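You operate a simulated robot arm through the tools that you are given. There is no shell and no other tool. Be economical: measure what you need, move in short steps, check, and stop when the job is done.

You run a simulated robot arm. Do the job below in one go: nothing can be reset, and whatever is moved stays where it is left.

TASK
Load the plate of cores into the oven; start it at that plate's heat.
Fine: the heat is on the plate's tag; set the dial, shut the door before you switch on, leave it on.

The check looks at the end state, three seconds after you hand in, the way a careful person would. Anything else that was tipped, shoved, dropped, spilled or broken makes it a failure.

THE ROBOT
A 6-joint arm with a two-finger parallel gripper, fixed in place. Base frame: the origin is at the foot of the arm, x ahead of it, y to its left, z up; the work surface is at about z = 800. Units: mm, rad, N and s.
With the tool pointing down near the work surface it reaches from about 260 to 680 mm from the base axis. Its first joint turns from -1.152 to 1.152 rad. Payload 2.9 kg.
Tool frame: the origin (TCP) lies between the finger pads and is the grasp point; the fingertips stand 30 mm ahead of it; z points along the fingers, y is the line along which they close. The gripper opens to 110 mm. The fingers are 20 mm wide and 10 mm thick; the gripper's body (48 by 112 mm) begins 55 mm behind the TCP.
Orientation is that of the tool frame in the base frame, as [roll, pitch, yaw] about the fixed x, y, z axes, in that order (R = Rz(yaw) Ry(pitch) Rx(roll)). With the fingers straight down and closing along the base's y, the tool's x points along the base's -x, its y along +y and its z along -z.

THE INTERFACE
- The arm moves only by the tool nudge_tool. Its argument "motion" is text: rows parted by semicolons, each of 7 numbers parted by spaces: the shift along the tool's x, y, z in units of 30 mm (1.0 is 30 mm), then the turn, a rotation vector about the tool's x, y, z in units of 4 degrees (1.0 is 4 degrees), then the finger opening in m, from 0 to 0.11. In form: dx dy dz ax ay az claw; .... A call has 1 to 8 rows; each row shifts and turns the commanded pose from where the row before left it, along the tool's axes as they then stand. A call with a number of a shift or a turn outside -1 to 1 is refused whole. Rows are played at 5 a second. More than 50 mm and 0.15 rad between two rows, or a gripper value outside its range, and nothing of the call is played. Where a pose cannot be reached the arm comes as near as it can. A force on the tool above 70 N (or 10 N above the force at the start of the call, whichever is more), or a blocked arm, ends the call early, and 0.2 s more pass. Each finger travels about 108 mm/s and halts on what it meets, pressing with about 43 N; the grip force reading is that of the motor and also rises with nothing between the fingers. The clock runs only during rows and for 0.2 s after the last one: add rows that do not move to give the fingers time. The reply holds the time, the measured pose of the TCP, the force on the tool along the base axes, the opening and the grip force, in the units named above and with some noise, with the torque about the TCP (base axes, N m) and any sound that the robot's microphone picked up.
- Cameras (640 x 400 px; columns grow to the right, rows downward): "scene" is fixed at [83.7, 440.4, 1380]; the picture's right is [-0.69, -0.72, 0.00], its down [-0.44, 0.42, -0.80] and it looks along [0.58, -0.55, -0.60] (base axes); focal length 251 px, centre (320, 200). "wrist" rides on the gripper at [72, 17, -103] in the tool frame; the picture's right is [-0.23, 0.97, 0.00], its down [-0.76, -0.18, -0.62] and it looks along [-0.61, -0.14, 0.78] (tool axes); focal length 222 px, centre (320, 200).
- camera(camera): a new picture of that camera. It takes no simulated time.
- point_at(camera, pixels): for up to 12 pixels [column, row] of the newest picture of that camera ("zoom" is the newest enlarged one), the place [x, y, z] in the base frame of the surface seen there, good to about 2 mm. It takes no simulated time.
- close_up(camera, box): a new picture of the part [left, top, right, bottom] of that camera's present view, enlarged. It takes no simulated time.
- finish_job(): hands the job in; it is judged then, once.

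Work in short steps. Measure before you move; look again where a grasp or a placing could have gone wrong, and mend it. You have 80 turns and 38 pictures in all, those below and enlarged ones among them. Open the gripper and draw the arm clear of the work before you hand the job in, unless the task says otherwise; then end with one line.

The tools are called after ">>>" by a JSON object that holds its "fn" and its "kwargs". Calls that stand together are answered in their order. nudge_tool: Moves the arm, as the interface text tells. Its arguments: {"type":"object","properties":{"motion":{"type":"string"}},"required":["motion"]} The other tools are called the same way: camera (camera) takes a picture; point_at (camera, pixels) gives the place of the surface under pixels of a picture; close_up (camera, box) takes an enlarged picture of a part of a camera's view; finish_job () hands the job in.

At the start:

```text
t: 0.0
tcp_pos: [456.7, -9.2, 1237.8]
tool_rot: [3.141, 0.0, 3.141]
wrist_force: [-0.1, 0.3, -0.5]
wrist_torque: [0.0, 0.02, 0.0]
opening: 109.8
grip_force: 0.2
```

scene: 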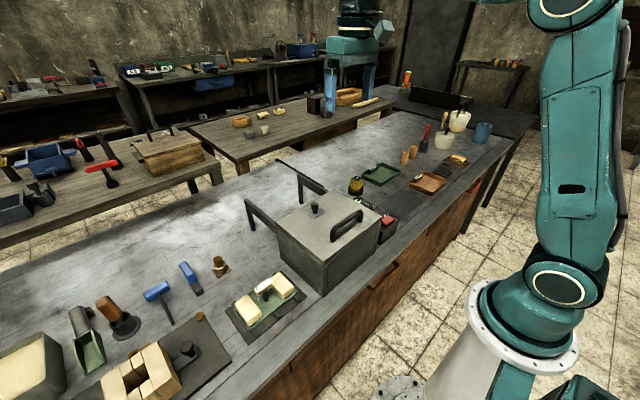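
wrist: 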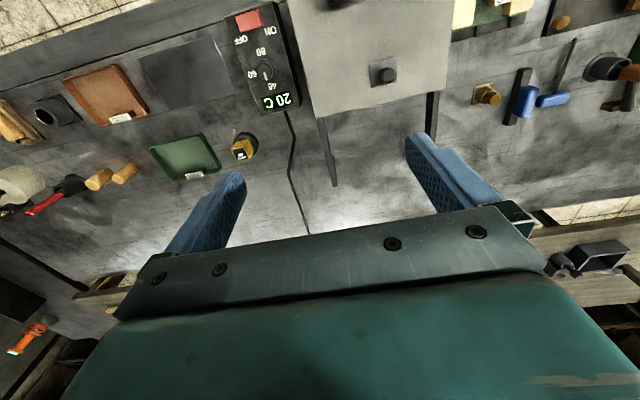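

The wrist view shows a controller at (262,60) and a green tray and a brown tray, each with a tag. The oven box is at about (330,240) in the scene view. I'll enlarge these areas.

>>> {"fn": "close_up", "kwargs": {"camera": "scene", "box": [330, 90, 500, 250]}}

>>> {"fn": "close_up", "kwargs": {"camera": "scene", "box": [200, 170, 400, 350]}}

>>> {"fn": "close_up", "kwargs": {"camera": "wrist", "box": [0, 0, 320, 220]}}

```text
2.50 times, centred on (415, 170) of scene
```

zoom: 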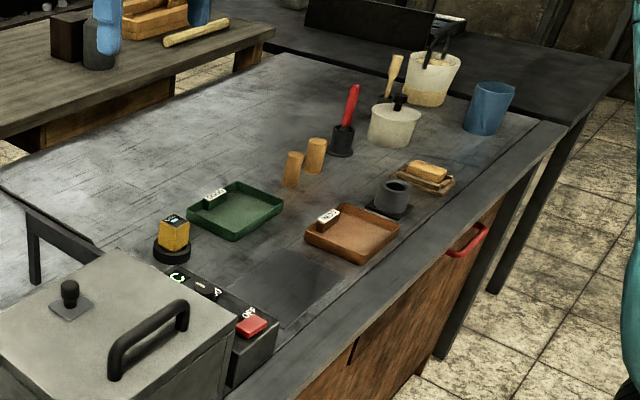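

```text
2.22 times, centred on (300, 260) of scene
```

zoom: 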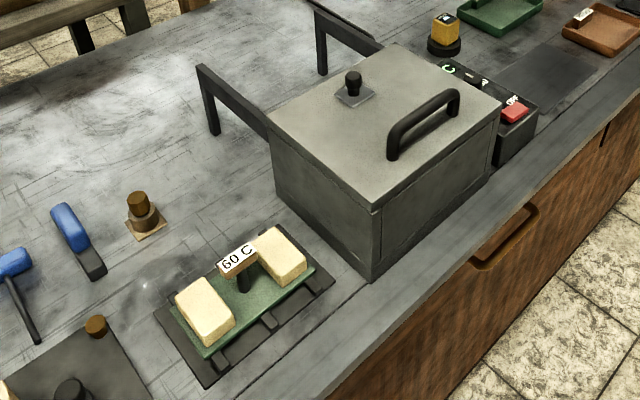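

```text
1.82 times, centred on (160, 110) of wrist
```

zoom: 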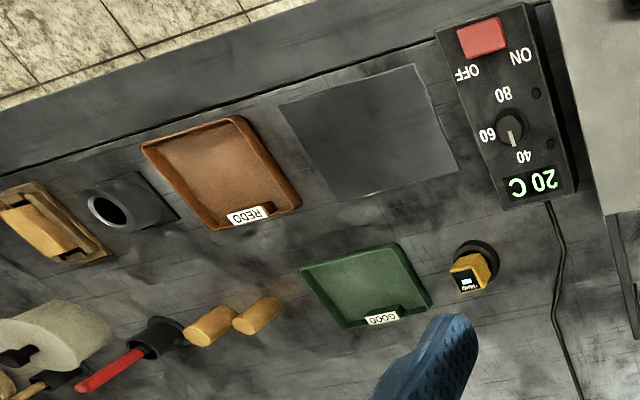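

The plate of cores is at (265,300), tagged 60 C, with a post grip. Next I need to know how the oven opens, so I'll measure key points and look closer at the box.

>>> {"fn": "close_up", "kwargs": {"camera": "scene", "box": [270, 150, 400, 300]}}

>>> {"fn": "point_at", "kwargs": {"camera": "scene", "pixels": [[277, 228], [324, 253], [380, 212], [322, 190], [316, 209], [346, 222], [249, 203], [297, 176], [323, 293], [275, 163], [326, 188], [372, 246]]}}

>>> {"fn": "close_up", "kwargs": {"camera": "scene", "box": [215, 260, 315, 350]}}

```text
2.67 times, centred on (335, 225) of scene
```

zoom: 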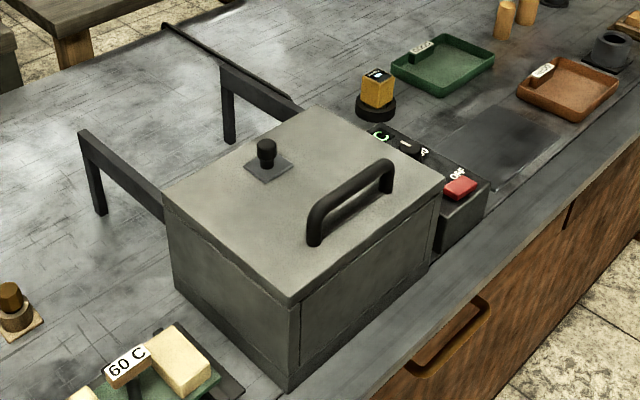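

```text
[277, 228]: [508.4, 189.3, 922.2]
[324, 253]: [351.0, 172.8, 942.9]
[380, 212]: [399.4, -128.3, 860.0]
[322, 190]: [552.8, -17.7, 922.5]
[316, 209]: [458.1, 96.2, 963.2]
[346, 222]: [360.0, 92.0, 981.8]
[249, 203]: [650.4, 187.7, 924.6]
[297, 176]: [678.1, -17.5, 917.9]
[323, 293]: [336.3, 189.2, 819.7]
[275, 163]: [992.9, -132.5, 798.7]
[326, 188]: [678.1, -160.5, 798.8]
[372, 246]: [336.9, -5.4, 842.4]
```

```text
4.44 times, centred on (265, 305) of scene
```

zoom: 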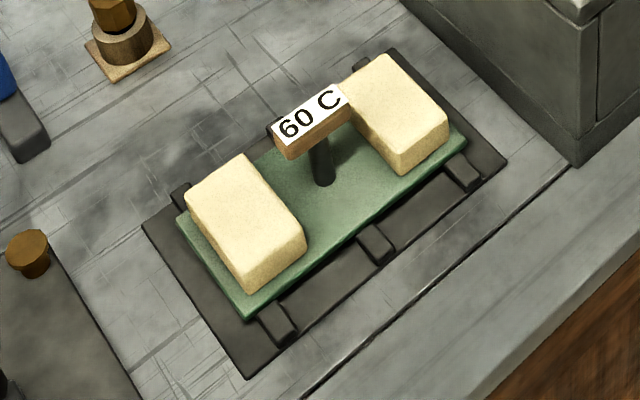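

The rails at y≈188 and y≈-17 (z≈922, x 530–678) suggest the lid slides or folds backward. I'll back the arm off toward the base so the wrist camera sees the front of the box and the lid edge.

>>> {"fn": "nudge_tool", "kwargs": {"motion": "1 0.8 0.5 0 0 0 0.11; 1 0.8 0.5 0 0 0 0.11; 1 0.8 0.5 0 0 0 0.11; 1 0.8 0.5 0 0 0 0.11; 1 0 0.5 0 0 0 0.11; 0 0 0 0 0 0 0.11"}}

>>> {"fn": "camera", "kwargs": {"camera": "wrist"}}

```text
t: 1.4
tcp_pos: [306.6, 86.6, 1162.4]
tool_rot: [3.141, 0.0, 3.142]
wrist_force: [0.8, -0.3, -0.8]
wrist_torque: [0.0, -0.02, 0.0]
opening: 109.9
grip_force: 0.0
```

```text
30 pictures are left
```

wrist: 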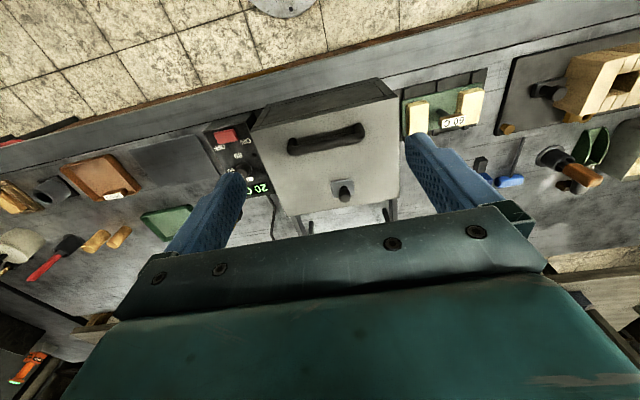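

>>> {"fn": "close_up", "kwargs": {"camera": "wrist", "box": [190, 60, 510, 250]}}

>>> {"fn": "point_at", "kwargs": {"camera": "wrist", "pixels": [[290, 144], [362, 131], [326, 137], [343, 185], [256, 128], [397, 98], [289, 213], [405, 201], [452, 122], [420, 103], [478, 86], [486, 72]]}}

```text
2.00 times, centred on (350, 155) of wrist
```

zoom: 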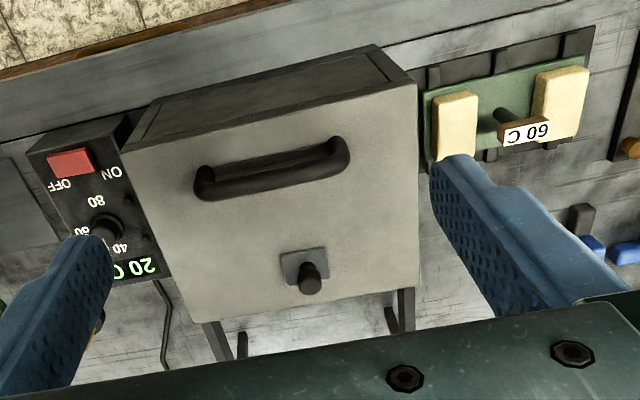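

```text
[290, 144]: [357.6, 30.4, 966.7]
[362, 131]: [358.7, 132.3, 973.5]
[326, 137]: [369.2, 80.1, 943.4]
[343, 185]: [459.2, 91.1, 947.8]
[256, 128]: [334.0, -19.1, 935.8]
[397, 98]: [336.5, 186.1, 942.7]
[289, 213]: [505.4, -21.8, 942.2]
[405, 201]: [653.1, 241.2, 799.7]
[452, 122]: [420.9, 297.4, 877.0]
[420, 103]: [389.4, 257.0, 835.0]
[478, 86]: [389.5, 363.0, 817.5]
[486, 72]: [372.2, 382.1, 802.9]
```

The lid spans x≈335–509 and y≈-20–190 with its top at z≈942. The bar handle is at x≈358, y 30–132. I'll enlarge the lid/rail junction to tell whether it slides or is hinged.

>>> {"fn": "close_up", "kwargs": {"camera": "scene", "box": [240, 170, 340, 250]}}

>>> {"fn": "close_up", "kwargs": {"camera": "scene", "box": [310, 195, 390, 300]}}

```text
5.00 times, centred on (290, 210) of scene
```

zoom: 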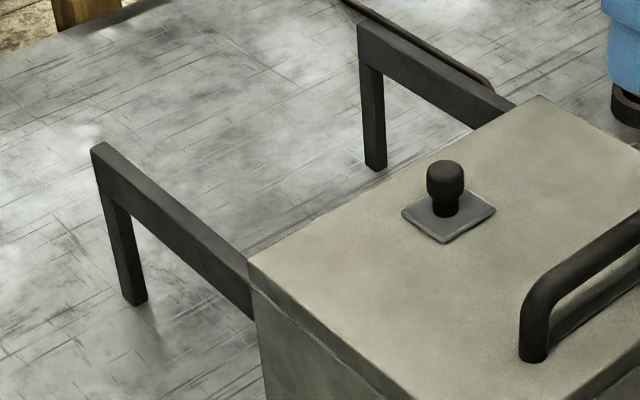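

```text
3.81 times, centred on (350, 248) of scene
```

zoom: 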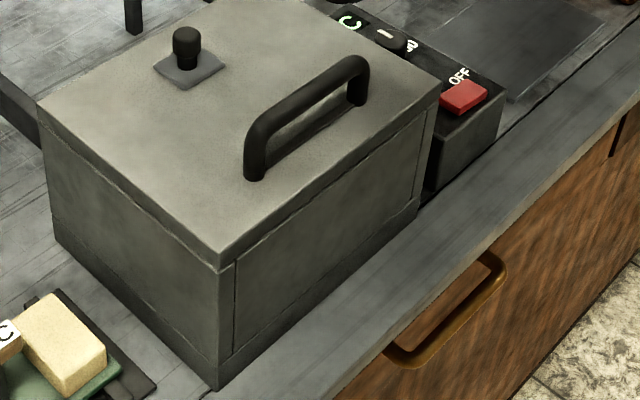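

The lid is a slab whose underside is level with the rails, so it should slide back along +x. I'll turn the gripper 90° so the fingers close along x across the handle bar.

>>> {"fn": "nudge_tool", "kwargs": {"motion": "0 0 0 0 0 1 0.11; 0 0 0 0 0 1 0.11; 0 0 0 0 0 1 0.11; 0 0 0 0 0 1 0.11; 0 0 0 0 0 1 0.11; 0 0 0 0 0 1 0.11; 0 0 0 0 0 1 0.11; 0 0 0 0 0 1 0.11"}}

>>> {"fn": "nudge_tool", "kwargs": {"motion": "0 0 0 0 0 1 0.11; 0 0 0 0 0 1 0.11; 0 0 0 0 0 1 0.11; 0 0 0 0 0 1 0.11; 0 0 0 0 0 1 0.11; 0 0 0 0 0 1 0.11; 0 0 0 0 0 1 0.11; 0 0 0 0 0 1 0.11"}}

>>> {"fn": "nudge_tool", "kwargs": {"motion": "0 0 0 0 0 1 0.11; 0 0 0 0 0 1 0.11; 0 0 0 0 0 1 0.11; 0 0 0 0 0 1 0.11; 0 0 0 0 0 1 0.11; 0 0 0 0 0 1 0.11; 0 0 0 0 0 0.5 0.06; 0 0 0 0 0 0 0.06"}}

>>> {"fn": "point_at", "kwargs": {"camera": "scene", "pixels": [[332, 234], [345, 220], [356, 212], [317, 206], [345, 226], [338, 225]]}}

```text
t: 3.2
tcp_pos: [307.7, 86.7, 1162.7]
tool_rot: [-3.141, 0.001, 2.584]
wrist_force: [0.7, 0.6, -0.8]
wrist_torque: [-0.01, -0.01, -0.01]
opening: 109.9
grip_force: 0.1
```

```text
t: 5.0
tcp_pos: [308.2, 86.7, 1162.3]
tool_rot: [-3.141, 0.001, 2.026]
wrist_force: [0.9, 0.0, 0.5]
wrist_torque: [0.03, -0.01, 0.0]
opening: 110.0
grip_force: 0.1
```

```text
t: 6.8
tcp_pos: [308.5, 85.7, 1163.3]
tool_rot: [-3.141, 0.0, 1.572]
wrist_force: [-0.1, 0.0, 0.8]
wrist_torque: [0.02, -0.04, 0.01]
opening: 59.9
grip_force: 0.1
```

```text
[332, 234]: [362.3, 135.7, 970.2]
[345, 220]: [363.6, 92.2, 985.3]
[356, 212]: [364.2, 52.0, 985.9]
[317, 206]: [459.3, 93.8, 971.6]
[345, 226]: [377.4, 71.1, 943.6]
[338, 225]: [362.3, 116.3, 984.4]
```

The handle top is at x≈363, y 34–136, z≈985. I'll move over it and descend with the fingers straddling it.

>>> {"fn": "nudge_tool", "kwargs": {"motion": "0 0.9 0.2 0 0 0 0.06; 0 0.9 0.5 0 0 0 0.06; 0 0 1 0 0 0 0.06; 0 0 1 0 0 0 0.06; 0 0 1 0 0 0 0.06; 0 0 1 0 0 0 0.06; 0 0 0 0 0 0 0.06"}}

>>> {"fn": "camera", "kwargs": {"camera": "wrist"}}

```text
t: 8.4
tcp_pos: [363.9, 87.8, 1020.2]
tool_rot: [3.14, 0.0, 1.571]
wrist_force: [0.4, -0.4, -0.7]
wrist_torque: [0.0, 0.02, 0.03]
opening: 59.8
grip_force: 0.0
```

```text
26 pictures are left
```

wrist: 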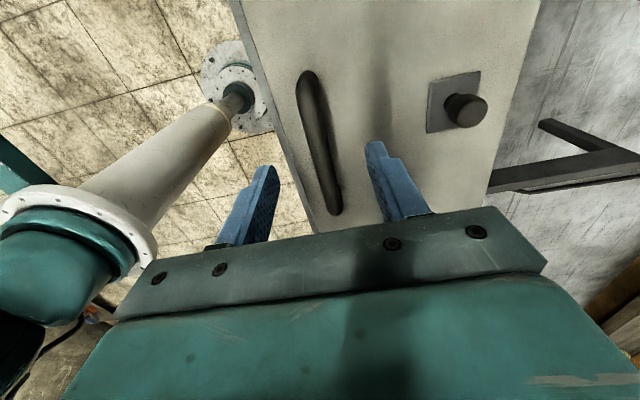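

The fingers straddle the handle. I'll descend 40 mm and close.

>>> {"fn": "nudge_tool", "kwargs": {"motion": "0 0 0.7 0 0 0 0.06; 0 0 0.6 0 0 0 0.06; 0 0 0 0 0 0 0.0; 0 0 0 0 0 0 0.0; 0 0 0 0 0 0 0.0"}}

```text
t: 9.6
tcp_pos: [363.9, 87.8, 982.2]
tool_rot: [3.138, 0.0, 1.572]
wrist_force: [19.6, -0.5, -9.6]
wrist_torque: [0.13, -0.14, 0.05]
opening: 13.8
grip_force: 44.8
```

The handle is gripped (13.8 mm). I'll try a small slide in +x.

>>> {"fn": "nudge_tool", "kwargs": {"motion": "0 0.3 0 0 0 0 0.0; 0 0.4 0 0 0 0 0.0; 0 0 0 0 0 0 0.0"}}

```text
t: 10.4
tcp_pos: [383.0, 88.9, 981.6]
tool_rot: [-3.14, -0.002, 1.572]
wrist_force: [-1.0, 2.3, 2.6]
wrist_torque: [-0.92, 0.11, -0.07]
opening: 13.6
grip_force: 45.0
```

It slides freely. I'll keep going for about 150 mm more.

>>> {"fn": "nudge_tool", "kwargs": {"motion": "0 0.7 0 0 0 0 0.0; 0 0.7 0 0 0 0 0.0; 0 0.7 0 0 0 0 0.0; 0 0.7 0 0 0 0 0.0; 0 0.7 0 0 0 0 0.0; 0 0.7 0 0 0 0 0.0; 0 0.7 0 0 0 0 0.0; 0 0 0 0 0 0 0.0"}}

>>> {"fn": "camera", "kwargs": {"camera": "scene"}}

```text
t: 12.2
tcp_pos: [530.8, 88.5, 982.2]
tool_rot: [-3.141, 0.001, 1.568]
wrist_force: [0.7, -9.0, -14.0]
wrist_torque: [-0.94, 0.01, 0.11]
opening: 13.5
grip_force: 45.2
```

```text
25 pictures are left
```

scene: 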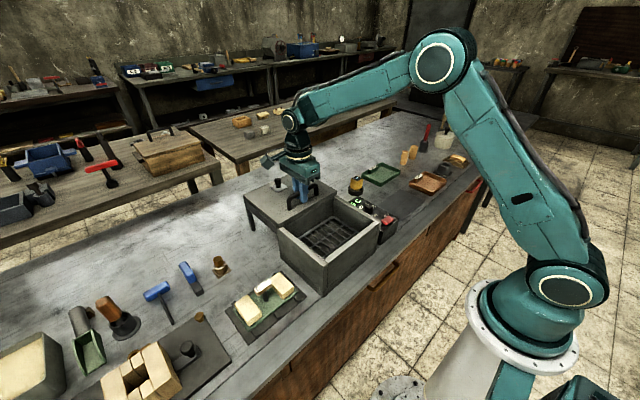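

The lid is open and a rack is visible inside the oven. I'll enlarge and measure the interior and the plate.

>>> {"fn": "close_up", "kwargs": {"camera": "scene", "box": [220, 170, 400, 340]}}

>>> {"fn": "point_at", "kwargs": {"camera": "scene", "pixels": [[282, 236], [323, 263], [378, 222], [335, 199], [330, 230], [305, 243], [350, 222], [330, 252], [320, 238], [260, 290], [268, 284], [266, 300]]}}

```text
2.35 times, centred on (310, 255) of scene
```

zoom: 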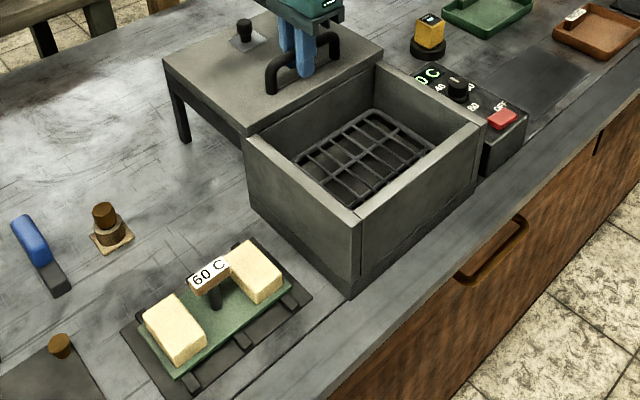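

```text
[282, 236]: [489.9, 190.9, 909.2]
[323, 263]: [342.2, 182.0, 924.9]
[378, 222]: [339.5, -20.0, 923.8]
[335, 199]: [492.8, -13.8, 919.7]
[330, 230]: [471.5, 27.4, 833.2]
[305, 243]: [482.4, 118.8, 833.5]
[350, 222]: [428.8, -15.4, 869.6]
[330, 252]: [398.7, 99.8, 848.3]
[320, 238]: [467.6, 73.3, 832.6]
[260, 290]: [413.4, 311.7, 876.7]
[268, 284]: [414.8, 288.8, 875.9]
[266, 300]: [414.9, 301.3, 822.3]
```

The opening measures about x 347–490 and y -8–182. I'll measure the rack corners, plate corners and tag on the enlarged picture.

>>> {"fn": "point_at", "kwargs": {"camera": "zoom", "pixels": [[298, 160], [375, 111], [434, 150], [347, 203], [365, 155], [182, 375], [290, 287], [195, 283], [226, 268], [188, 279], [220, 262], [208, 287]]}}

>>> {"fn": "point_at", "kwargs": {"camera": "zoom", "pixels": [[148, 318], [167, 363], [205, 342], [245, 243], [268, 301], [280, 275], [132, 335], [180, 400], [310, 295], [258, 238], [222, 300], [217, 300]]}}

```text
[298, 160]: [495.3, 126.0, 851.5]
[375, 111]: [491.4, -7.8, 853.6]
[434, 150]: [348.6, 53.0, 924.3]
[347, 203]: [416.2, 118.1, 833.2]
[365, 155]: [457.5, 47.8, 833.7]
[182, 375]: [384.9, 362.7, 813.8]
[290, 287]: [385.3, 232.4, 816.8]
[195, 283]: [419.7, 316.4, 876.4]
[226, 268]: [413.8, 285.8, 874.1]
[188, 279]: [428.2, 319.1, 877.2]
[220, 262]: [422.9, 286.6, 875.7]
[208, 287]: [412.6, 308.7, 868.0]
```

```text
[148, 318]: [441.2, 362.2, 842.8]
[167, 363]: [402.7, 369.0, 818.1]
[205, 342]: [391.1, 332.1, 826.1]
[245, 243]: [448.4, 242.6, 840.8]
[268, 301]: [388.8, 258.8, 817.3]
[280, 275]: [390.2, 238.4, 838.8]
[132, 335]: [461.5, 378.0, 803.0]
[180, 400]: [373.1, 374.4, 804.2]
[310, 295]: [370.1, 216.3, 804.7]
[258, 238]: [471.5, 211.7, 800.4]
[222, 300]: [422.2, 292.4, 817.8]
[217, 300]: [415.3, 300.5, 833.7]
```

The plate spans x 385–455 and y 232–370 with its top at z≈817. The tag block is at about (420, 302) with its top at 877. I'll release the handle and rise, then move above the plate.

>>> {"fn": "nudge_tool", "kwargs": {"motion": "0 0 0 0 0 0 0.05; 0 0 0 0 0 0 0.06; 0 0 0 0 0 0 0.06; 0 0 -0.8 0 0 0 0.06; 0 0 -1 0 0 0 0.06; 0 0 -1 0 0 0 0.06; 0 0 -1 0 0 0 0.06"}}

>>> {"fn": "nudge_tool", "kwargs": {"motion": "1 -0.6 0 0 0 0 0.06; 1 -0.6 0 0 0 0 0.06; 1 -0.6 0 0 0 0 0.06; 1 -0.6 0 0 0 0 0.06; 1 -0.6 0 0 0 0 0.06; 1 -0.67 0 0 0 0 0.06; 1 0 0 0 0 0 0.06; 0.1 0 0 0 0 0 0.06"}}

>>> {"fn": "camera", "kwargs": {"camera": "wrist"}}

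```text
t: 13.8
tcp_pos: [529.8, 88.2, 1095.9]
tool_rot: [3.141, 0.001, 1.571]
wrist_force: [-0.2, -0.6, 0.3]
wrist_torque: [0.03, 0.01, -0.01]
opening: 59.8
grip_force: 0.1
```

```text
t: 15.6
tcp_pos: [419.9, 300.3, 1097.0]
tool_rot: [3.141, 0.0, 1.57]
wrist_force: [-0.2, -0.6, 0.0]
wrist_torque: [-0.01, -0.01, -0.05]
opening: 60.0
grip_force: 0.1
```

```text
23 pictures are left
```

wrist: 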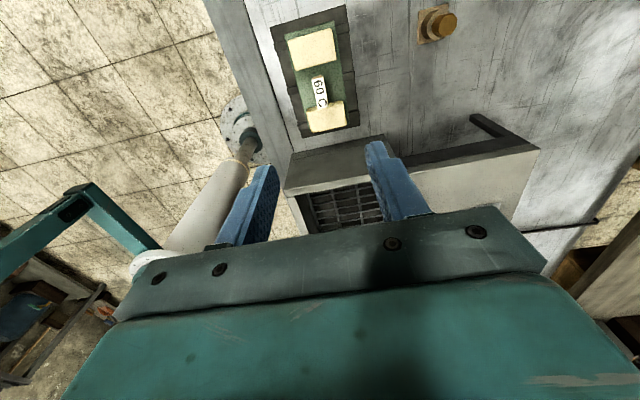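

>>> {"fn": "close_up", "kwargs": {"camera": "wrist", "box": [250, 0, 390, 140]}}

>>> {"fn": "point_at", "kwargs": {"camera": "wrist", "pixels": [[312, 79], [325, 77], [317, 108], [327, 106], [300, 133], [355, 124], [276, 20], [340, 8], [318, 90], [330, 200], [350, 190], [370, 205]]}}

```text
2.86 times, centred on (320, 70) of wrist
```

zoom: 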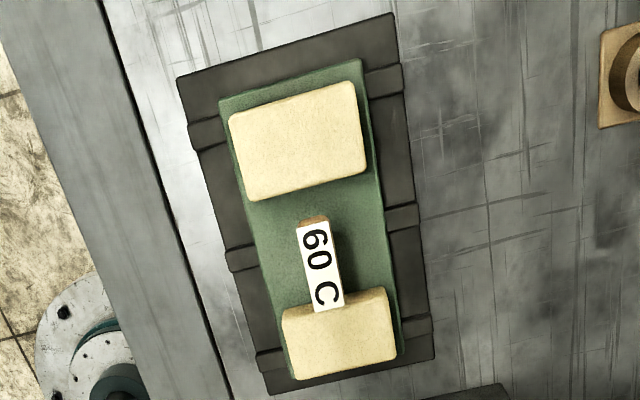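

```text
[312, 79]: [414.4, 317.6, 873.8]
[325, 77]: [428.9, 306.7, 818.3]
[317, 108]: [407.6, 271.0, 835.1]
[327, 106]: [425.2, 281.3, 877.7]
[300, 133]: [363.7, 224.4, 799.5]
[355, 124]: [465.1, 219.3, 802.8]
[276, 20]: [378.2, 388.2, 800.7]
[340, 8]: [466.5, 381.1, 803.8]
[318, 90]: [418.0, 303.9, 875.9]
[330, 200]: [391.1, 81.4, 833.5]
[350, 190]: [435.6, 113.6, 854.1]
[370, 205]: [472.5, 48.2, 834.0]
```

I'll measure the tag and plate edges on the enlargement to find the yaw.

>>> {"fn": "point_at", "kwargs": {"camera": "zoom", "pixels": [[299, 230], [312, 304], [325, 226], [340, 300], [312, 232], [327, 298], [222, 108], [288, 368], [358, 66], [398, 345], [243, 235], [386, 235]]}}

>>> {"fn": "point_at", "kwargs": {"camera": "zoom", "pixels": [[182, 85], [267, 388], [390, 20], [430, 352], [235, 120], [252, 192], [355, 90], [360, 160], [288, 320], [294, 370], [384, 296], [392, 348]]}}

```text
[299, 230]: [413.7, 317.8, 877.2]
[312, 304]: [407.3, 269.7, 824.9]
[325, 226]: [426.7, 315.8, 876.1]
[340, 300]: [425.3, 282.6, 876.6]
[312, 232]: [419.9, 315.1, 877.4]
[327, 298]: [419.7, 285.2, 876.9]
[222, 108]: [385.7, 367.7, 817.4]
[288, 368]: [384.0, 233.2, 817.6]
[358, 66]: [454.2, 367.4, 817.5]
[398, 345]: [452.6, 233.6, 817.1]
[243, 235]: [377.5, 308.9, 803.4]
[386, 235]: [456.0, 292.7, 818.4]
```

```text
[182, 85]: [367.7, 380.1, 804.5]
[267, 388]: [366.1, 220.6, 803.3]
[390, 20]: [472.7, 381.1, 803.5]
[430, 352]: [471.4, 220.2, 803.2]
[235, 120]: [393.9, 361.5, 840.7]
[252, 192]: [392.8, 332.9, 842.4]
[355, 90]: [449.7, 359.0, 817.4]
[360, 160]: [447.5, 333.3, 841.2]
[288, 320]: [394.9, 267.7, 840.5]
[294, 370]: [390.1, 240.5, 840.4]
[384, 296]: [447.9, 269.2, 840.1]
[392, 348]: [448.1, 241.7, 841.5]
```

Everything is aligned with the axes and the tag centre is at (420, 300, 877). I'll descend to z≈868 and grip.

>>> {"fn": "nudge_tool", "kwargs": {"motion": "0 0 1 0 0 0 0.06; 0 0 1 0 0 0 0.06; 0 0 1 0 0 0 0.06; 0 0 1 0 0 0 0.06; 0 0 1 0 0 0 0.06; 0 0 1 0 0 0 0.06; 0 0 0.8 0 0 0 0.06; 0 0 0 0 0 0 0.06"}}

>>> {"fn": "nudge_tool", "kwargs": {"motion": "0 0 0.4 0 0 0 0.06; 0 0 0.43 0 0 0 0.06; 0 0 0 0 0 0 0.04; 0 0 0 0 0 0 0.02; 0 0 0 0 0 0 0.0; 0 0 0 0 0 0 0.0; 0 0 0 0 0 0 0.0"}}

```text
t: 17.4
tcp_pos: [418.3, 299.7, 891.9]
tool_rot: [3.141, 0.0, 1.57]
wrist_force: [-0.7, 0.8, 0.0]
wrist_torque: [-0.01, 0.0, 0.02]
opening: 59.7
grip_force: 0.0
```

```text
t: 19.0
tcp_pos: [419.5, 301.2, 866.1]
tool_rot: [3.141, 0.001, 1.571]
wrist_force: [1.0, 0.0, 0.6]
wrist_torque: [0.14, -0.02, -0.04]
opening: 15.8
grip_force: 43.0
```

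The tag is gripped (15.8 mm). I'll lift gently by about 145 mm and look.

>>> {"fn": "nudge_tool", "kwargs": {"motion": "0 0 -0.2 0 0 0 0; 0 0 -0.5 0 0 0 0; 0 0 -0.7 0 0 0 0; 0 0 -0.8 0 0 0 0; 0 0 -0.8 0 0 0 0; 0 0 -0.8 0 0 0 0; 0 0 -0.7 0 0 0 0; 0 0 -0.3 0 0 0 0"}}

>>> {"fn": "camera", "kwargs": {"camera": "scene"}}

>>> {"fn": "camera", "kwargs": {"camera": "wrist"}}

```text
t: 20.8
tcp_pos: [420.2, 299.4, 1013.0]
tool_rot: [-3.141, -0.001, 1.57]
wrist_force: [0.2, 0.0, -0.3]
wrist_torque: [-0.02, 0.0, 0.0]
opening: 0.0
grip_force: 37.3
```

```text
21 pictures are left
```

scene: 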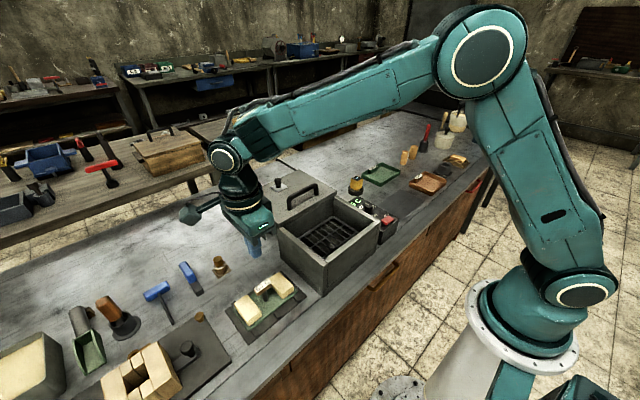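

```text
20 pictures are left
```

wrist: 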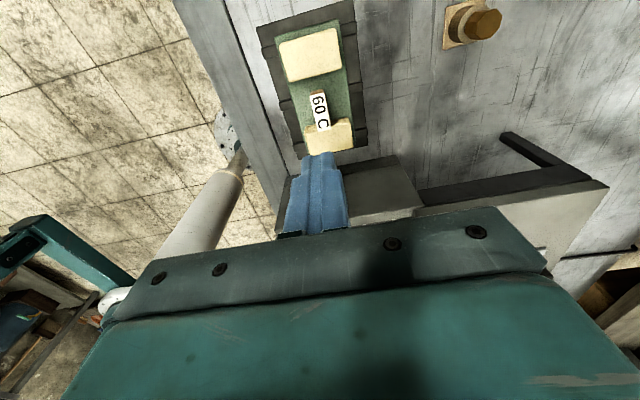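

The opening went to 0, so the tag slipped out during the lift. I'll check that the plate and cores are intact.

>>> {"fn": "close_up", "kwargs": {"camera": "scene", "box": [215, 260, 315, 350]}}

>>> {"fn": "point_at", "kwargs": {"camera": "zoom", "pixels": [[280, 128], [345, 95], [310, 110], [290, 158], [322, 150], [322, 180], [250, 310], [465, 140], [180, 215], [300, 140], [340, 112], [240, 230]]}}

```text
4.44 times, centred on (265, 305) of scene
```

zoom: 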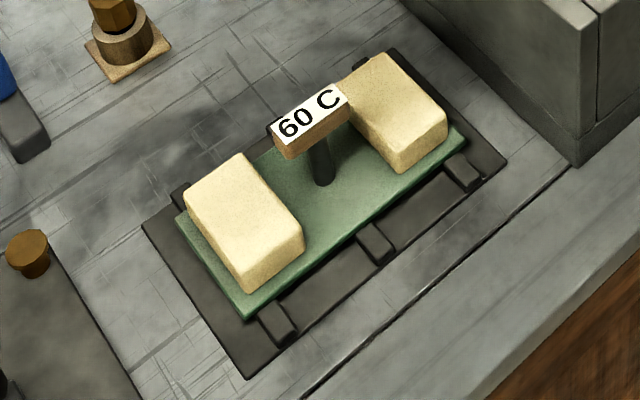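

```text
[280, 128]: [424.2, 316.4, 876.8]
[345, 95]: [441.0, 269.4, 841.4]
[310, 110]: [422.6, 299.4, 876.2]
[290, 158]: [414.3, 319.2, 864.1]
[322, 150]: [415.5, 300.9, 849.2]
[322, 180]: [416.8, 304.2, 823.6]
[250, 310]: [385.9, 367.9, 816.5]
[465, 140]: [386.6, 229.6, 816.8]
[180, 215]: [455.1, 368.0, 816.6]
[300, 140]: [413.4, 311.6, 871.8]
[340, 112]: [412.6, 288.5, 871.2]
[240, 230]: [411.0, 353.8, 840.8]
```

The plate is back in place and intact. I'll regrip a little deeper (z≈858), then lift in very small steps while watching force and opening.

>>> {"fn": "nudge_tool", "kwargs": {"motion": "0 0 0 0 0 0 0.06; 0 0 0 0 0 0 0.06; 0 0 1 0 0 0 0.06; 0 0 1 0 0 0 0.06; 0 0 1 0 0 0 0.06; 0 0 1 0 0 0 0.06; 0 0 0.6 0 0 0 0.06; 0 0 0 0 0 0 0.06"}}

>>> {"fn": "nudge_tool", "kwargs": {"motion": "0 0 0.5 0 0 0 0.06; 0 0 0 0 0 0 0.04; 0 0 0 0 0 0 0.02; 0 0 0 0 0 0 0.0; 0 0 0 0 0 0 0.0; 0 0 0 0 0 0 0.0; 0 0 0 0 0 0 0.0"}}

>>> {"fn": "nudge_tool", "kwargs": {"motion": "0 0 -0.1 0 0 0 0; 0 0 -0.1 0 0 0 0; 0 0 0 0 0 0 0"}}

```text
t: 22.6
tcp_pos: [420.3, 300.2, 873.3]
tool_rot: [-3.14, 0.0, 1.571]
wrist_force: [0.7, 0.4, 0.0]
wrist_torque: [0.02, 0.02, 0.0]
opening: 60.0
grip_force: 0.0
```

```text
t: 24.2
tcp_pos: [419.9, 300.6, 856.7]
tool_rot: [3.141, 0.0, 1.574]
wrist_force: [0.2, 0.4, -0.9]
wrist_torque: [0.07, -0.03, 0.01]
opening: 15.1
grip_force: 43.0
```

```text
t: 25.0
tcp_pos: [420.3, 299.4, 864.7]
tool_rot: [-3.141, 0.0, 1.571]
wrist_force: [0.4, -0.2, -1.8]
wrist_torque: [0.04, 0.03, -0.03]
opening: 15.1
grip_force: 42.8
```

The TCP rose about 7 mm with almost no load on the sensor. I'll check whether the plate followed.

>>> {"fn": "close_up", "kwargs": {"camera": "scene", "box": [215, 250, 315, 350]}}

>>> {"fn": "point_at", "kwargs": {"camera": "zoom", "pixels": [[250, 345], [465, 170], [180, 250], [320, 220], [290, 190], [240, 260]]}}

```text
4.00 times, centred on (265, 300) of scene
```

zoom: 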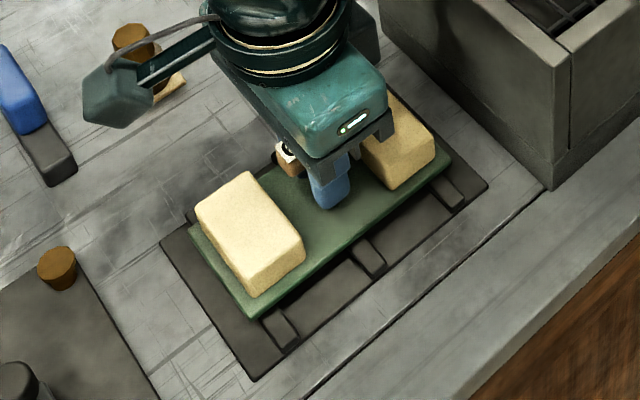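

```text
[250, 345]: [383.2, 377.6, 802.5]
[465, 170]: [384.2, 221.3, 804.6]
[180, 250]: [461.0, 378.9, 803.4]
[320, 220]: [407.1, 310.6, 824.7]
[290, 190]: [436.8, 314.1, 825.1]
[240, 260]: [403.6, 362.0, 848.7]
```

The plate did rise about 7 mm (plate top 824.7, cores 848.7), so the grip holds. I'll continue lifting slowly.

>>> {"fn": "nudge_tool", "kwargs": {"motion": "0 0 -0.15 0 0 0 0; 0 0 -0.2 0 0 0 0; 0 0 -0.2 0 0 0 0; 0 0 -0.2 0 0 0 0; 0 0 -0.2 0 0 0 0; 0 0 -0.15 0 0 0 0; 0 0 0 0 0 0 0"}}

```text
t: 26.6
tcp_pos: [420.9, 300.6, 899.4]
tool_rot: [-3.141, 0.0, 1.572]
wrist_force: [0.0, 0.0, -2.8]
wrist_torque: [-0.02, 0.01, 0.01]
opening: 15.3
grip_force: 42.6
```

Still held at 15.3 mm. I'll continue to about z 1000.

>>> {"fn": "nudge_tool", "kwargs": {"motion": "0 0 -0.2 0 0 0 0; 0 0 -0.3 0 0 0 0; 0 0 -0.3 0 0 0 0; 0 0 -0.3 0 0 0 0; 0 0 -0.3 0 0 0 0; 0 0 -0.3 0 0 0 0; 0 0 -0.2 0 0 0 0; 0 0 0 0 0 0 0"}}

>>> {"fn": "nudge_tool", "kwargs": {"motion": "0 0 -0.2 0 0 0 0; 0 0 -0.3 0 0 0 0; 0 0 -0.3 0 0 0 0; 0 0 -0.3 0 0 0 0; 0 0 -0.2 0 0 0 0; 0 0 -0.1 0 0 0 0; 0 0 0 0 0 0 0"}}

>>> {"fn": "camera", "kwargs": {"camera": "scene"}}

```text
t: 28.4
tcp_pos: [420.6, 302.1, 953.9]
tool_rot: [3.142, 0.0, 1.572]
wrist_force: [0.3, -0.4, -2.7]
wrist_torque: [-0.01, 0.02, -0.03]
opening: 15.1
grip_force: 42.4
```

```text
t: 30.0
tcp_pos: [419.3, 302.1, 996.9]
tool_rot: [3.141, 0.001, 1.57]
wrist_force: [-0.8, -0.7, -3.5]
wrist_torque: [0.01, 0.02, 0.02]
opening: 15.3
grip_force: 42.9
```

```text
17 pictures are left
```

scene: 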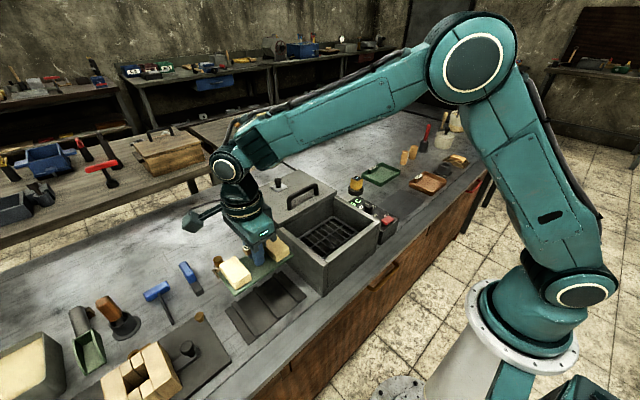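

The plate is held level and clear of the wall tops. I'll carry it in -y to y≈87 at a moderate speed.

>>> {"fn": "nudge_tool", "kwargs": {"motion": "-0.2 0 0 0 0 0 0; -0.4 0 0 0 0 0 0; -0.5 0 0 0 0 0 0; -0.5 0 0 0 0 0 0; -0.5 0 0 0 0 0 0; -0.5 0 0 0 0 0 0; -0.5 0 0 0 0 0 0; -0.5 0 0 0 0 0 0"}}

>>> {"fn": "nudge_tool", "kwargs": {"motion": "-0.2 0 0 0 0 0 0; -0.5 0 0 0 0 0 0; -0.5 0 0 0 0 0 0; -0.6 0 0 0 0 0 0; -0.6 0 0 0 0 0 0; -0.6 0 0 0 0 0 0; -0.4 0 0 0 0 0 0; -0.15 0 0 0 0 0 0"}}

>>> {"fn": "camera", "kwargs": {"camera": "scene"}}

>>> {"fn": "camera", "kwargs": {"camera": "wrist"}}

```text
t: 31.8
tcp_pos: [420.6, 192.5, 997.9]
tool_rot: [3.141, 0.0, 1.574]
wrist_force: [0.4, 1.0, -3.4]
wrist_torque: [-0.07, 0.02, -0.01]
opening: 15.1
grip_force: 43.2
```

```text
t: 33.6
tcp_pos: [419.5, 86.3, 996.6]
tool_rot: [-3.141, 0.0, 1.573]
wrist_force: [0.1, -1.1, -3.0]
wrist_torque: [0.01, -0.03, 0.02]
opening: 15.4
grip_force: 43.3
```

```text
16 pictures are left
```

scene: 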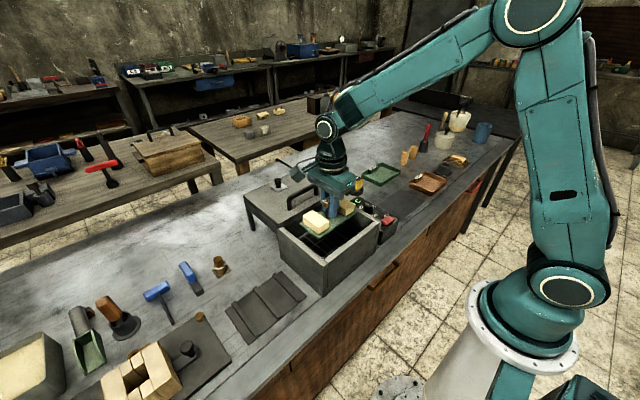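

```text
15 pictures are left
```

wrist: 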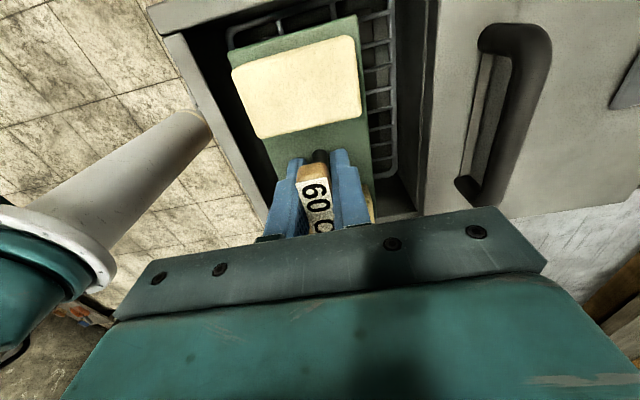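

The plate hangs over the opening. I'll check its edges against the oven walls and rack with point measurements.

>>> {"fn": "point_at", "kwargs": {"camera": "wrist", "pixels": [[232, 52], [354, 20], [229, 30], [388, 12], [392, 160], [425, 100], [205, 90], [384, 65], [369, 130], [180, 36], [412, 190], [258, 140]]}}

```text
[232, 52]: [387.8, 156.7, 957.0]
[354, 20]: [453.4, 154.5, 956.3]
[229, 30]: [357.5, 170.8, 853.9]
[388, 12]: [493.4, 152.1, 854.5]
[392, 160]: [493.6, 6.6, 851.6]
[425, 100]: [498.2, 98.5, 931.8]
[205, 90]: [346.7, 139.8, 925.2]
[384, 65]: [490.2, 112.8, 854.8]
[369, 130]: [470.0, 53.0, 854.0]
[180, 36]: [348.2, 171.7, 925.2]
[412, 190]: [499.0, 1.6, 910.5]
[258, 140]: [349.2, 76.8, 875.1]
```

The rack top is at z≈854 with x 357–493, and the plate bottom is now about 950. I'll shift +5 mm in x and lower about 85 mm.

>>> {"fn": "nudge_tool", "kwargs": {"motion": "0 0.15 0 0 0 0 0; 0 0 0.3 0 0 0 0; 0 0 0.5 0 0 0 0; 0 0 0.5 0 0 0 0; 0 0 0.5 0 0 0 0; 0 0 0.5 0 0 0 0; 0 0 0.4 0 0 0 0; 0 0 0.1 0 0 0 0"}}

>>> {"fn": "nudge_tool", "kwargs": {"motion": "0 0 0.08 0 0 0 0; 0 0 0.08 0 0 0 0; 0 0 0 0 0 0 0"}}

```text
t: 35.4
tcp_pos: [425.1, 86.3, 912.7]
tool_rot: [-3.141, -0.001, 1.572]
wrist_force: [0.3, -0.2, -3.2]
wrist_torque: [-0.01, 0.05, 0.01]
opening: 15.2
grip_force: 42.6
```

```text
t: 36.2
tcp_pos: [425.9, 87.3, 908.7]
tool_rot: [3.141, -0.001, 1.57]
wrist_force: [-0.3, 0.0, -3.5]
wrist_torque: [-0.01, 0.03, 0.01]
opening: 15.6
grip_force: 43.0
```

Not in contact yet (force -3.5), so I'll take a few more tiny steps down.

>>> {"fn": "nudge_tool", "kwargs": {"motion": "0 0 0.08 0 0 0 0; 0 0 0.08 0 0 0 0; 0 0 0 0 0 0 0"}}

>>> {"fn": "nudge_tool", "kwargs": {"motion": "0 0 0.07 0 0 0 0; 0 0 0 0 0 0 0"}}

>>> {"fn": "point_at", "kwargs": {"camera": "scene", "pixels": [[320, 215]]}}

```text
t: 37.0
tcp_pos: [424.7, 85.9, 902.7]
tool_rot: [-3.141, 0.002, 1.571]
wrist_force: [0.5, -0.1, -3.6]
wrist_torque: [0.0, 0.05, 0.0]
opening: 15.4
grip_force: 42.9
```

```text
t: 37.6
tcp_pos: [424.4, 86.8, 900.2]
tool_rot: [-3.141, -0.001, 1.569]
wrist_force: [0.5, -0.1, -2.8]
wrist_torque: [0.01, -0.02, -0.05]
opening: 15.3
grip_force: 43.3
```

```text
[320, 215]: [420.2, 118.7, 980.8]
```

>>> {"fn": "nudge_tool", "kwargs": {"motion": "0 0 0.06 0 0 0 0; 0 0 0 0 0 0 0"}}

>>> {"fn": "nudge_tool", "kwargs": {"motion": "0 0 0.06 0 0 0 0; 0 0 0 0 0 0 0"}}

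```text
t: 38.2
tcp_pos: [424.5, 86.2, 899.7]
tool_rot: [3.139, 0.0, 1.571]
wrist_force: [-4.9, -1.0, 21.7]
wrist_torque: [-0.35, 0.09, 0.02]
opening: 15.1
grip_force: 42.9
```

```text
t: 38.8
tcp_pos: [424.0, 86.9, 899.4]
tool_rot: [3.137, -0.004, 1.572]
wrist_force: [-5.8, 0.8, 37.5]
wrist_torque: [-0.05, 0.11, -0.04]
opening: 15.0
grip_force: 43.0
```

The plate is seated (+37 N). I'll relieve the pressure, open, and rise.

>>> {"fn": "nudge_tool", "kwargs": {"motion": "0 0 -0.09 0 0 0 0; 0 0 0 0 0 0 0.02; 0 0 0 0 0 0 0.03; 0 0 0 0 0 0 0.06; 0 0 0 0 0 0 0.06; 0 0 -0.5 0 0 0 0.06; 0 0 -1 0 0 0 0.06; 0 0 -1 0 0 0 0.06"}}

>>> {"fn": "nudge_tool", "kwargs": {"motion": "0 0 -1 0 0 0 0.06; 0 0 -1 0 0 0 0.06; 0 0 -0.5 0 0 0 0.06; 0 0 0 0 0 0 0.06"}}

>>> {"fn": "camera", "kwargs": {"camera": "wrist"}}

>>> {"fn": "close_up", "kwargs": {"camera": "scene", "box": [260, 170, 400, 300]}}

```text
t: 40.6
tcp_pos: [425.0, 86.2, 974.4]
tool_rot: [3.142, 0.0, 1.573]
wrist_force: [0.1, -0.3, 0.1]
wrist_torque: [0.0, 0.02, 0.0]
opening: 59.8
grip_force: 0.1
```

```text
t: 41.6
tcp_pos: [424.6, 83.8, 1051.6]
tool_rot: [3.14, 0.001, 1.572]
wrist_force: [0.4, -0.1, -0.3]
wrist_torque: [-0.01, 0.01, 0.03]
opening: 59.9
grip_force: 0.1
```

```text
14 pictures are left
```

wrist: 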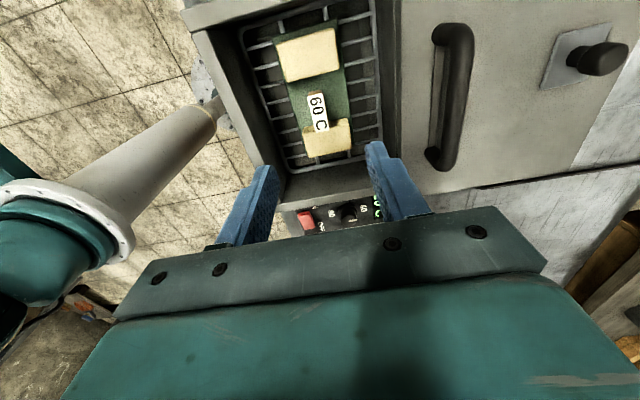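

```text
3.08 times, centred on (330, 235) of scene
```

zoom: 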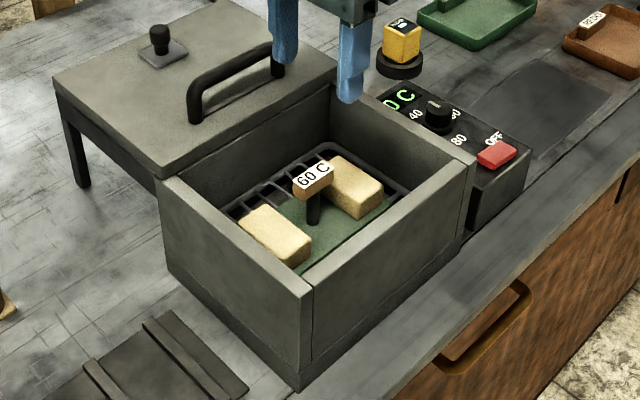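

The plate sits flat on the rack. I'll check the tag top height against the lid underside and locate the handle.

>>> {"fn": "point_at", "kwargs": {"camera": "wrist", "pixels": [[317, 100], [320, 125], [310, 55], [325, 148], [450, 60], [440, 140], [395, 100], [455, 30], [348, 212], [305, 218], [210, 90], [340, 100]]}}

>>> {"fn": "point_at", "kwargs": {"camera": "zoom", "pixels": [[312, 172], [220, 80], [250, 60], [200, 95], [437, 105], [437, 118], [497, 152], [160, 178]]}}

```text
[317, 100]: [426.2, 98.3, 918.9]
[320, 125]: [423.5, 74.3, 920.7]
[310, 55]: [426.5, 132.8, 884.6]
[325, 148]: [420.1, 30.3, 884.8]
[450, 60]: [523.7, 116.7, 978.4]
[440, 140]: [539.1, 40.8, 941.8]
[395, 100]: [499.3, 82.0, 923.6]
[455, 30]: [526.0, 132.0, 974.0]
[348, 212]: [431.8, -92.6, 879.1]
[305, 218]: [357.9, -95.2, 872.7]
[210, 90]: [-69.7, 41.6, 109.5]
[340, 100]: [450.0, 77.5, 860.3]
```

```text
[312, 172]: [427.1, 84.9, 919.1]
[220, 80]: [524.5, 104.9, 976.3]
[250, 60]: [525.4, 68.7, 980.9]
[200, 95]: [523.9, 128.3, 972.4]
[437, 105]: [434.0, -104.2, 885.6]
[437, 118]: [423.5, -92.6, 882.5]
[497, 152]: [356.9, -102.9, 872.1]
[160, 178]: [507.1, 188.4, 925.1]
```

The tag top is at ≈920 and the lid underside at ≈924, so it clears. I'll regrip the handle at x≈530, z≈982.

>>> {"fn": "nudge_tool", "kwargs": {"motion": "0 0.9 0 0 0 0 0.06; 0 0.9 0 0 0 0 0.06; 0 0.9 0 0 0 0 0.06; 0 0.8 0 0 0 0 0.06; 0 0 1 0 0 0 0.06; 0 0 0.8 0 0 0 0.06; 0 0 0.5 0 0 0 0.06; 0 0 0 0 0 0 0.06"}}

>>> {"fn": "nudge_tool", "kwargs": {"motion": "0 0 0 0 0 0 0.0; 0 0 0 0 0 0 0.0; 0 0 0 0 0 0 0.0; 0 -0.3 0 0 0 0 0; 0 -0.5 0 0 0 0 0; 0 0 0 0 0 0 0"}}

```text
t: 43.4
tcp_pos: [528.8, 86.9, 980.4]
tool_rot: [-3.142, 0.0, 1.57]
wrist_force: [0.2, -0.5, 0.2]
wrist_torque: [-0.01, 0.02, 0.03]
opening: 59.8
grip_force: 0.0
```

```text
t: 44.8
tcp_pos: [504.8, 86.5, 981.6]
tool_rot: [3.141, -0.001, 1.57]
wrist_force: [1.4, -4.7, 4.7]
wrist_torque: [0.09, 0.01, 0.03]
opening: 13.5
grip_force: 44.4
```

The lid is sliding shut. It has about 142 mm more to go.

>>> {"fn": "nudge_tool", "kwargs": {"motion": "0 -0.6 0 0 0 0 0; 0 -0.6 0 0 0 0 0; 0 -0.6 0 0 0 0 0; 0 -0.6 0 0 0 0 0; 0 -0.6 0 0 0 0 0; 0 -0.6 0 0 0 0 0; 0 -0.6 0 0 0 0 0; 0 0 0 0 0 0 0"}}

>>> {"fn": "nudge_tool", "kwargs": {"motion": "0 -0.25 0 0 0 0 0; 0 -0.2 0 0 0 0 0; 0 -0.1 0 0 0 0 0; 0 -0.07 0 0 0 0 0; 0 0 0 0 0 0 0"}}

```text
t: 46.6
tcp_pos: [379.2, 86.2, 981.0]
tool_rot: [-3.142, 0.001, 1.572]
wrist_force: [-0.8, -6.1, 1.3]
wrist_torque: [-0.54, 0.03, -0.11]
opening: 13.6
grip_force: 44.8
```

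```text
t: 47.8
tcp_pos: [365.3, 86.5, 982.2]
tool_rot: [3.132, 0.0, 1.568]
wrist_force: [35.6, -8.5, -21.8]
wrist_torque: [-0.81, 0.0, 0.18]
opening: 13.6
grip_force: 45.3
```

The lid has hit its stop (35 N at x≈365). I'll release, rise, and move so the wrist camera sees the controller.

>>> {"fn": "nudge_tool", "kwargs": {"motion": "0 0.05 0 0 0 0 0; 0 0 0 0 0 0 0.04; 0 0 0 0 0 0 0.06; 0 0 0 0 0 0 0.06; 0 0 -1 0 0 0 0.06; 0 0 -1 0 0 0 0.06; 0 0 -0.5 0 0 0 0.06"}}

>>> {"fn": "nudge_tool", "kwargs": {"motion": "-1 0.3 0 0 0 0 0.06; -1 0.3 0 0 0 0 0.06; -1 0.3 0 0 0 0 0.06; -1 0.3 0 0 0 0 0.06; -0.4 0.3 0 0 0 0 0.06; 0 0 0 0 0 0 0.06"}}

>>> {"fn": "camera", "kwargs": {"camera": "wrist"}}

>>> {"fn": "camera", "kwargs": {"camera": "scene"}}

```text
t: 49.4
tcp_pos: [362.5, 85.6, 1058.2]
tool_rot: [-3.141, 0.0, 1.57]
wrist_force: [0.0, -0.3, 0.1]
wrist_torque: [-0.06, 0.0, 0.03]
opening: 60.0
grip_force: 0.1
```

```text
t: 50.8
tcp_pos: [406.6, -47.3, 1057.1]
tool_rot: [3.141, 0.0, 1.569]
wrist_force: [0.3, 0.7, -0.1]
wrist_torque: [0.01, -0.01, 0.02]
opening: 60.0
grip_force: 0.1
```

```text
12 pictures are left
```

wrist: 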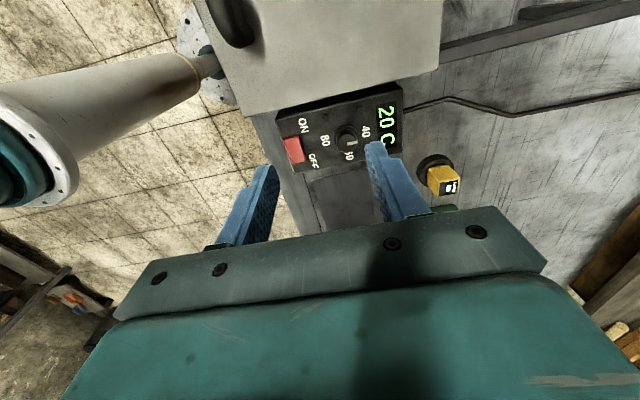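

```text
11 pictures are left
```

scene: 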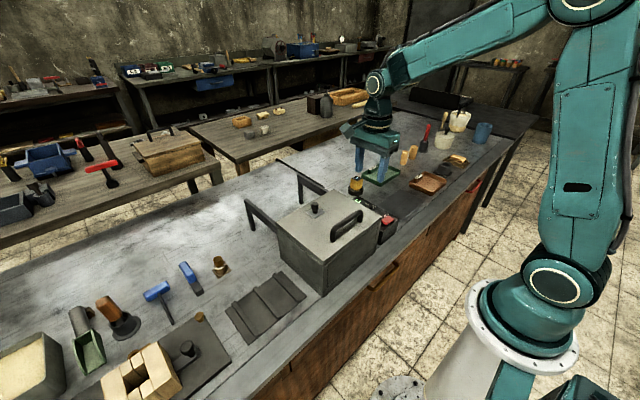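

>>> {"fn": "close_up", "kwargs": {"camera": "wrist", "box": [270, 80, 410, 190]}}

>>> {"fn": "point_at", "kwargs": {"camera": "zoom", "pixels": [[335, 255], [375, 290], [345, 265], [430, 225], [240, 280], [350, 340], [375, 285], [125, 320], [90, 290], [140, 350], [100, 340], [310, 250]]}}

```text
3.64 times, centred on (340, 135) of wrist
```

zoom: 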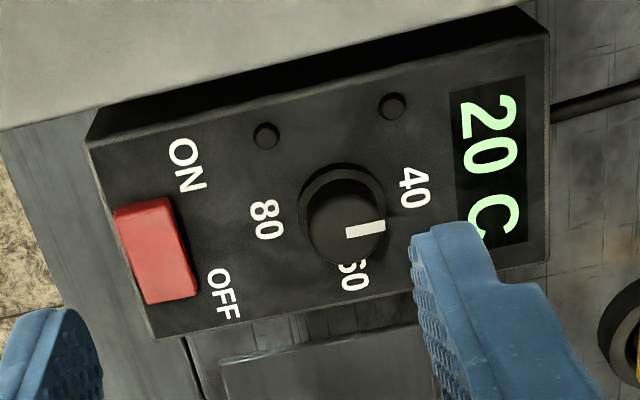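

```text
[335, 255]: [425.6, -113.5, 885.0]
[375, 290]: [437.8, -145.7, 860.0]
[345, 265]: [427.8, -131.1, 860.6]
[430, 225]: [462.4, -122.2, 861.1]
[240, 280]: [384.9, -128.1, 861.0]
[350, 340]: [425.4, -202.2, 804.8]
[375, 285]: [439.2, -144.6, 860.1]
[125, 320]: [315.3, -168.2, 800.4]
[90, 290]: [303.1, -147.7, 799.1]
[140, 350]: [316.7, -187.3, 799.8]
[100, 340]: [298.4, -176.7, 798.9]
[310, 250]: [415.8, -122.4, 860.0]
```

The dial is at roughly (425, -115) with its top at ≈885. Its white mark points toward +x (near 40), and 60 lies in the -y direction. I'll measure the labels, knob and rocker precisely.

>>> {"fn": "point_at", "kwargs": {"camera": "zoom", "pixels": [[347, 222], [350, 232], [382, 229], [415, 188], [353, 277], [265, 220], [343, 172], [313, 225], [385, 222], [150, 208], [168, 293], [157, 250]]}}

>>> {"fn": "close_up", "kwargs": {"camera": "scene", "box": [345, 185, 405, 245]}}

```text
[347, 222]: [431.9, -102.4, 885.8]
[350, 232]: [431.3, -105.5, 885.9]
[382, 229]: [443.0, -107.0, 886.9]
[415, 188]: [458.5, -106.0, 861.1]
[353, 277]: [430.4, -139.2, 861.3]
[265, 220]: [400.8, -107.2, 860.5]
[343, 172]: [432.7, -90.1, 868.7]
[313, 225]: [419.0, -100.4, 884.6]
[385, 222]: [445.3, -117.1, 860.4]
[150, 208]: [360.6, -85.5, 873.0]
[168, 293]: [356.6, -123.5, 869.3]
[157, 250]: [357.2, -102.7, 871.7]
```

```text
6.67 times, centred on (375, 215) of scene
```

zoom: 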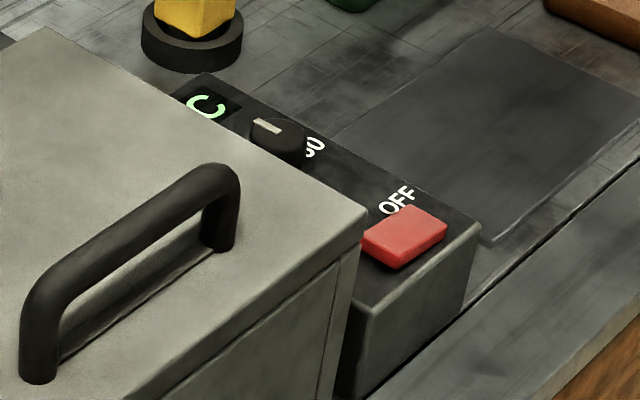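

The knob centre is about (431, -106.5), top 886, with the mark pointing +x at 40. 60 is at -y, i.e. 90° clockwise from above (+az). I'll move above the knob.

>>> {"fn": "nudge_tool", "kwargs": {"motion": "-1 0.4 0 0 0 0 0.06; -0.97 0.41 0 0 0 0 0.06; 0 0 1 0 0 0 0.06; 0 0 1 0 0 0 0.06; 0 0 1 0 0 0 0.06; 0 0 1 0 0 0 0.06; 0 0 0.4 0 0 0 0.06; 0 0 0 0 0 0 0.06"}}

>>> {"fn": "camera", "kwargs": {"camera": "wrist"}}

```text
t: 52.6
tcp_pos: [431.3, -103.8, 923.9]
tool_rot: [-3.14, 0.001, 1.57]
wrist_force: [-0.4, -1.1, 0.2]
wrist_torque: [-0.01, -0.01, -0.01]
opening: 60.2
grip_force: 0.0
```

```text
8 pictures are left
```

wrist: 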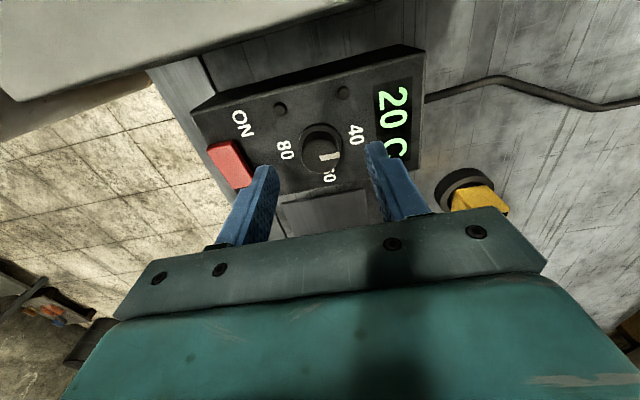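

Aligned. I'll descend to z≈893 and close on the knob.

>>> {"fn": "nudge_tool", "kwargs": {"motion": "-0.06 0 0.5 0 0 0 0.06; 0 0 0.5 0 0 0 0.06; 0 0 0 0 0 0 0.04; 0 0 0 0 0 0 0.02; 0 0 0 0 0 0 0; 0 0 0 0 0 0 0"}}

```text
t: 54.0
tcp_pos: [429.9, -106.8, 893.4]
tool_rot: [-3.141, 0.001, 1.571]
wrist_force: [-8.8, -0.8, 3.0]
wrist_torque: [-0.1, 0.29, 0.04]
opening: 32.8
grip_force: 45.4
```

Gripped at 32.8 mm. I'll turn clockwise by 32° first and watch the torque.

>>> {"fn": "nudge_tool", "kwargs": {"motion": "0 0 0 0 0 1 0; 0 0 0 0 0 1 0; 0 0 0 0 0 1 0; 0 0 0 0 0 1 0; 0 0 0 0 0 1 0; 0 0 0 0 0 1 0; 0 0 0 0 0 1 0; 0 0 0 0 0 1 0"}}

```text
t: 55.8
tcp_pos: [430.3, -105.7, 894.0]
tool_rot: [-3.135, 0.003, 1.01]
wrist_force: [-17.9, 1.1, -15.1]
wrist_torque: [0.34, 0.3, 0.06]
opening: 32.5
grip_force: 45.4
```

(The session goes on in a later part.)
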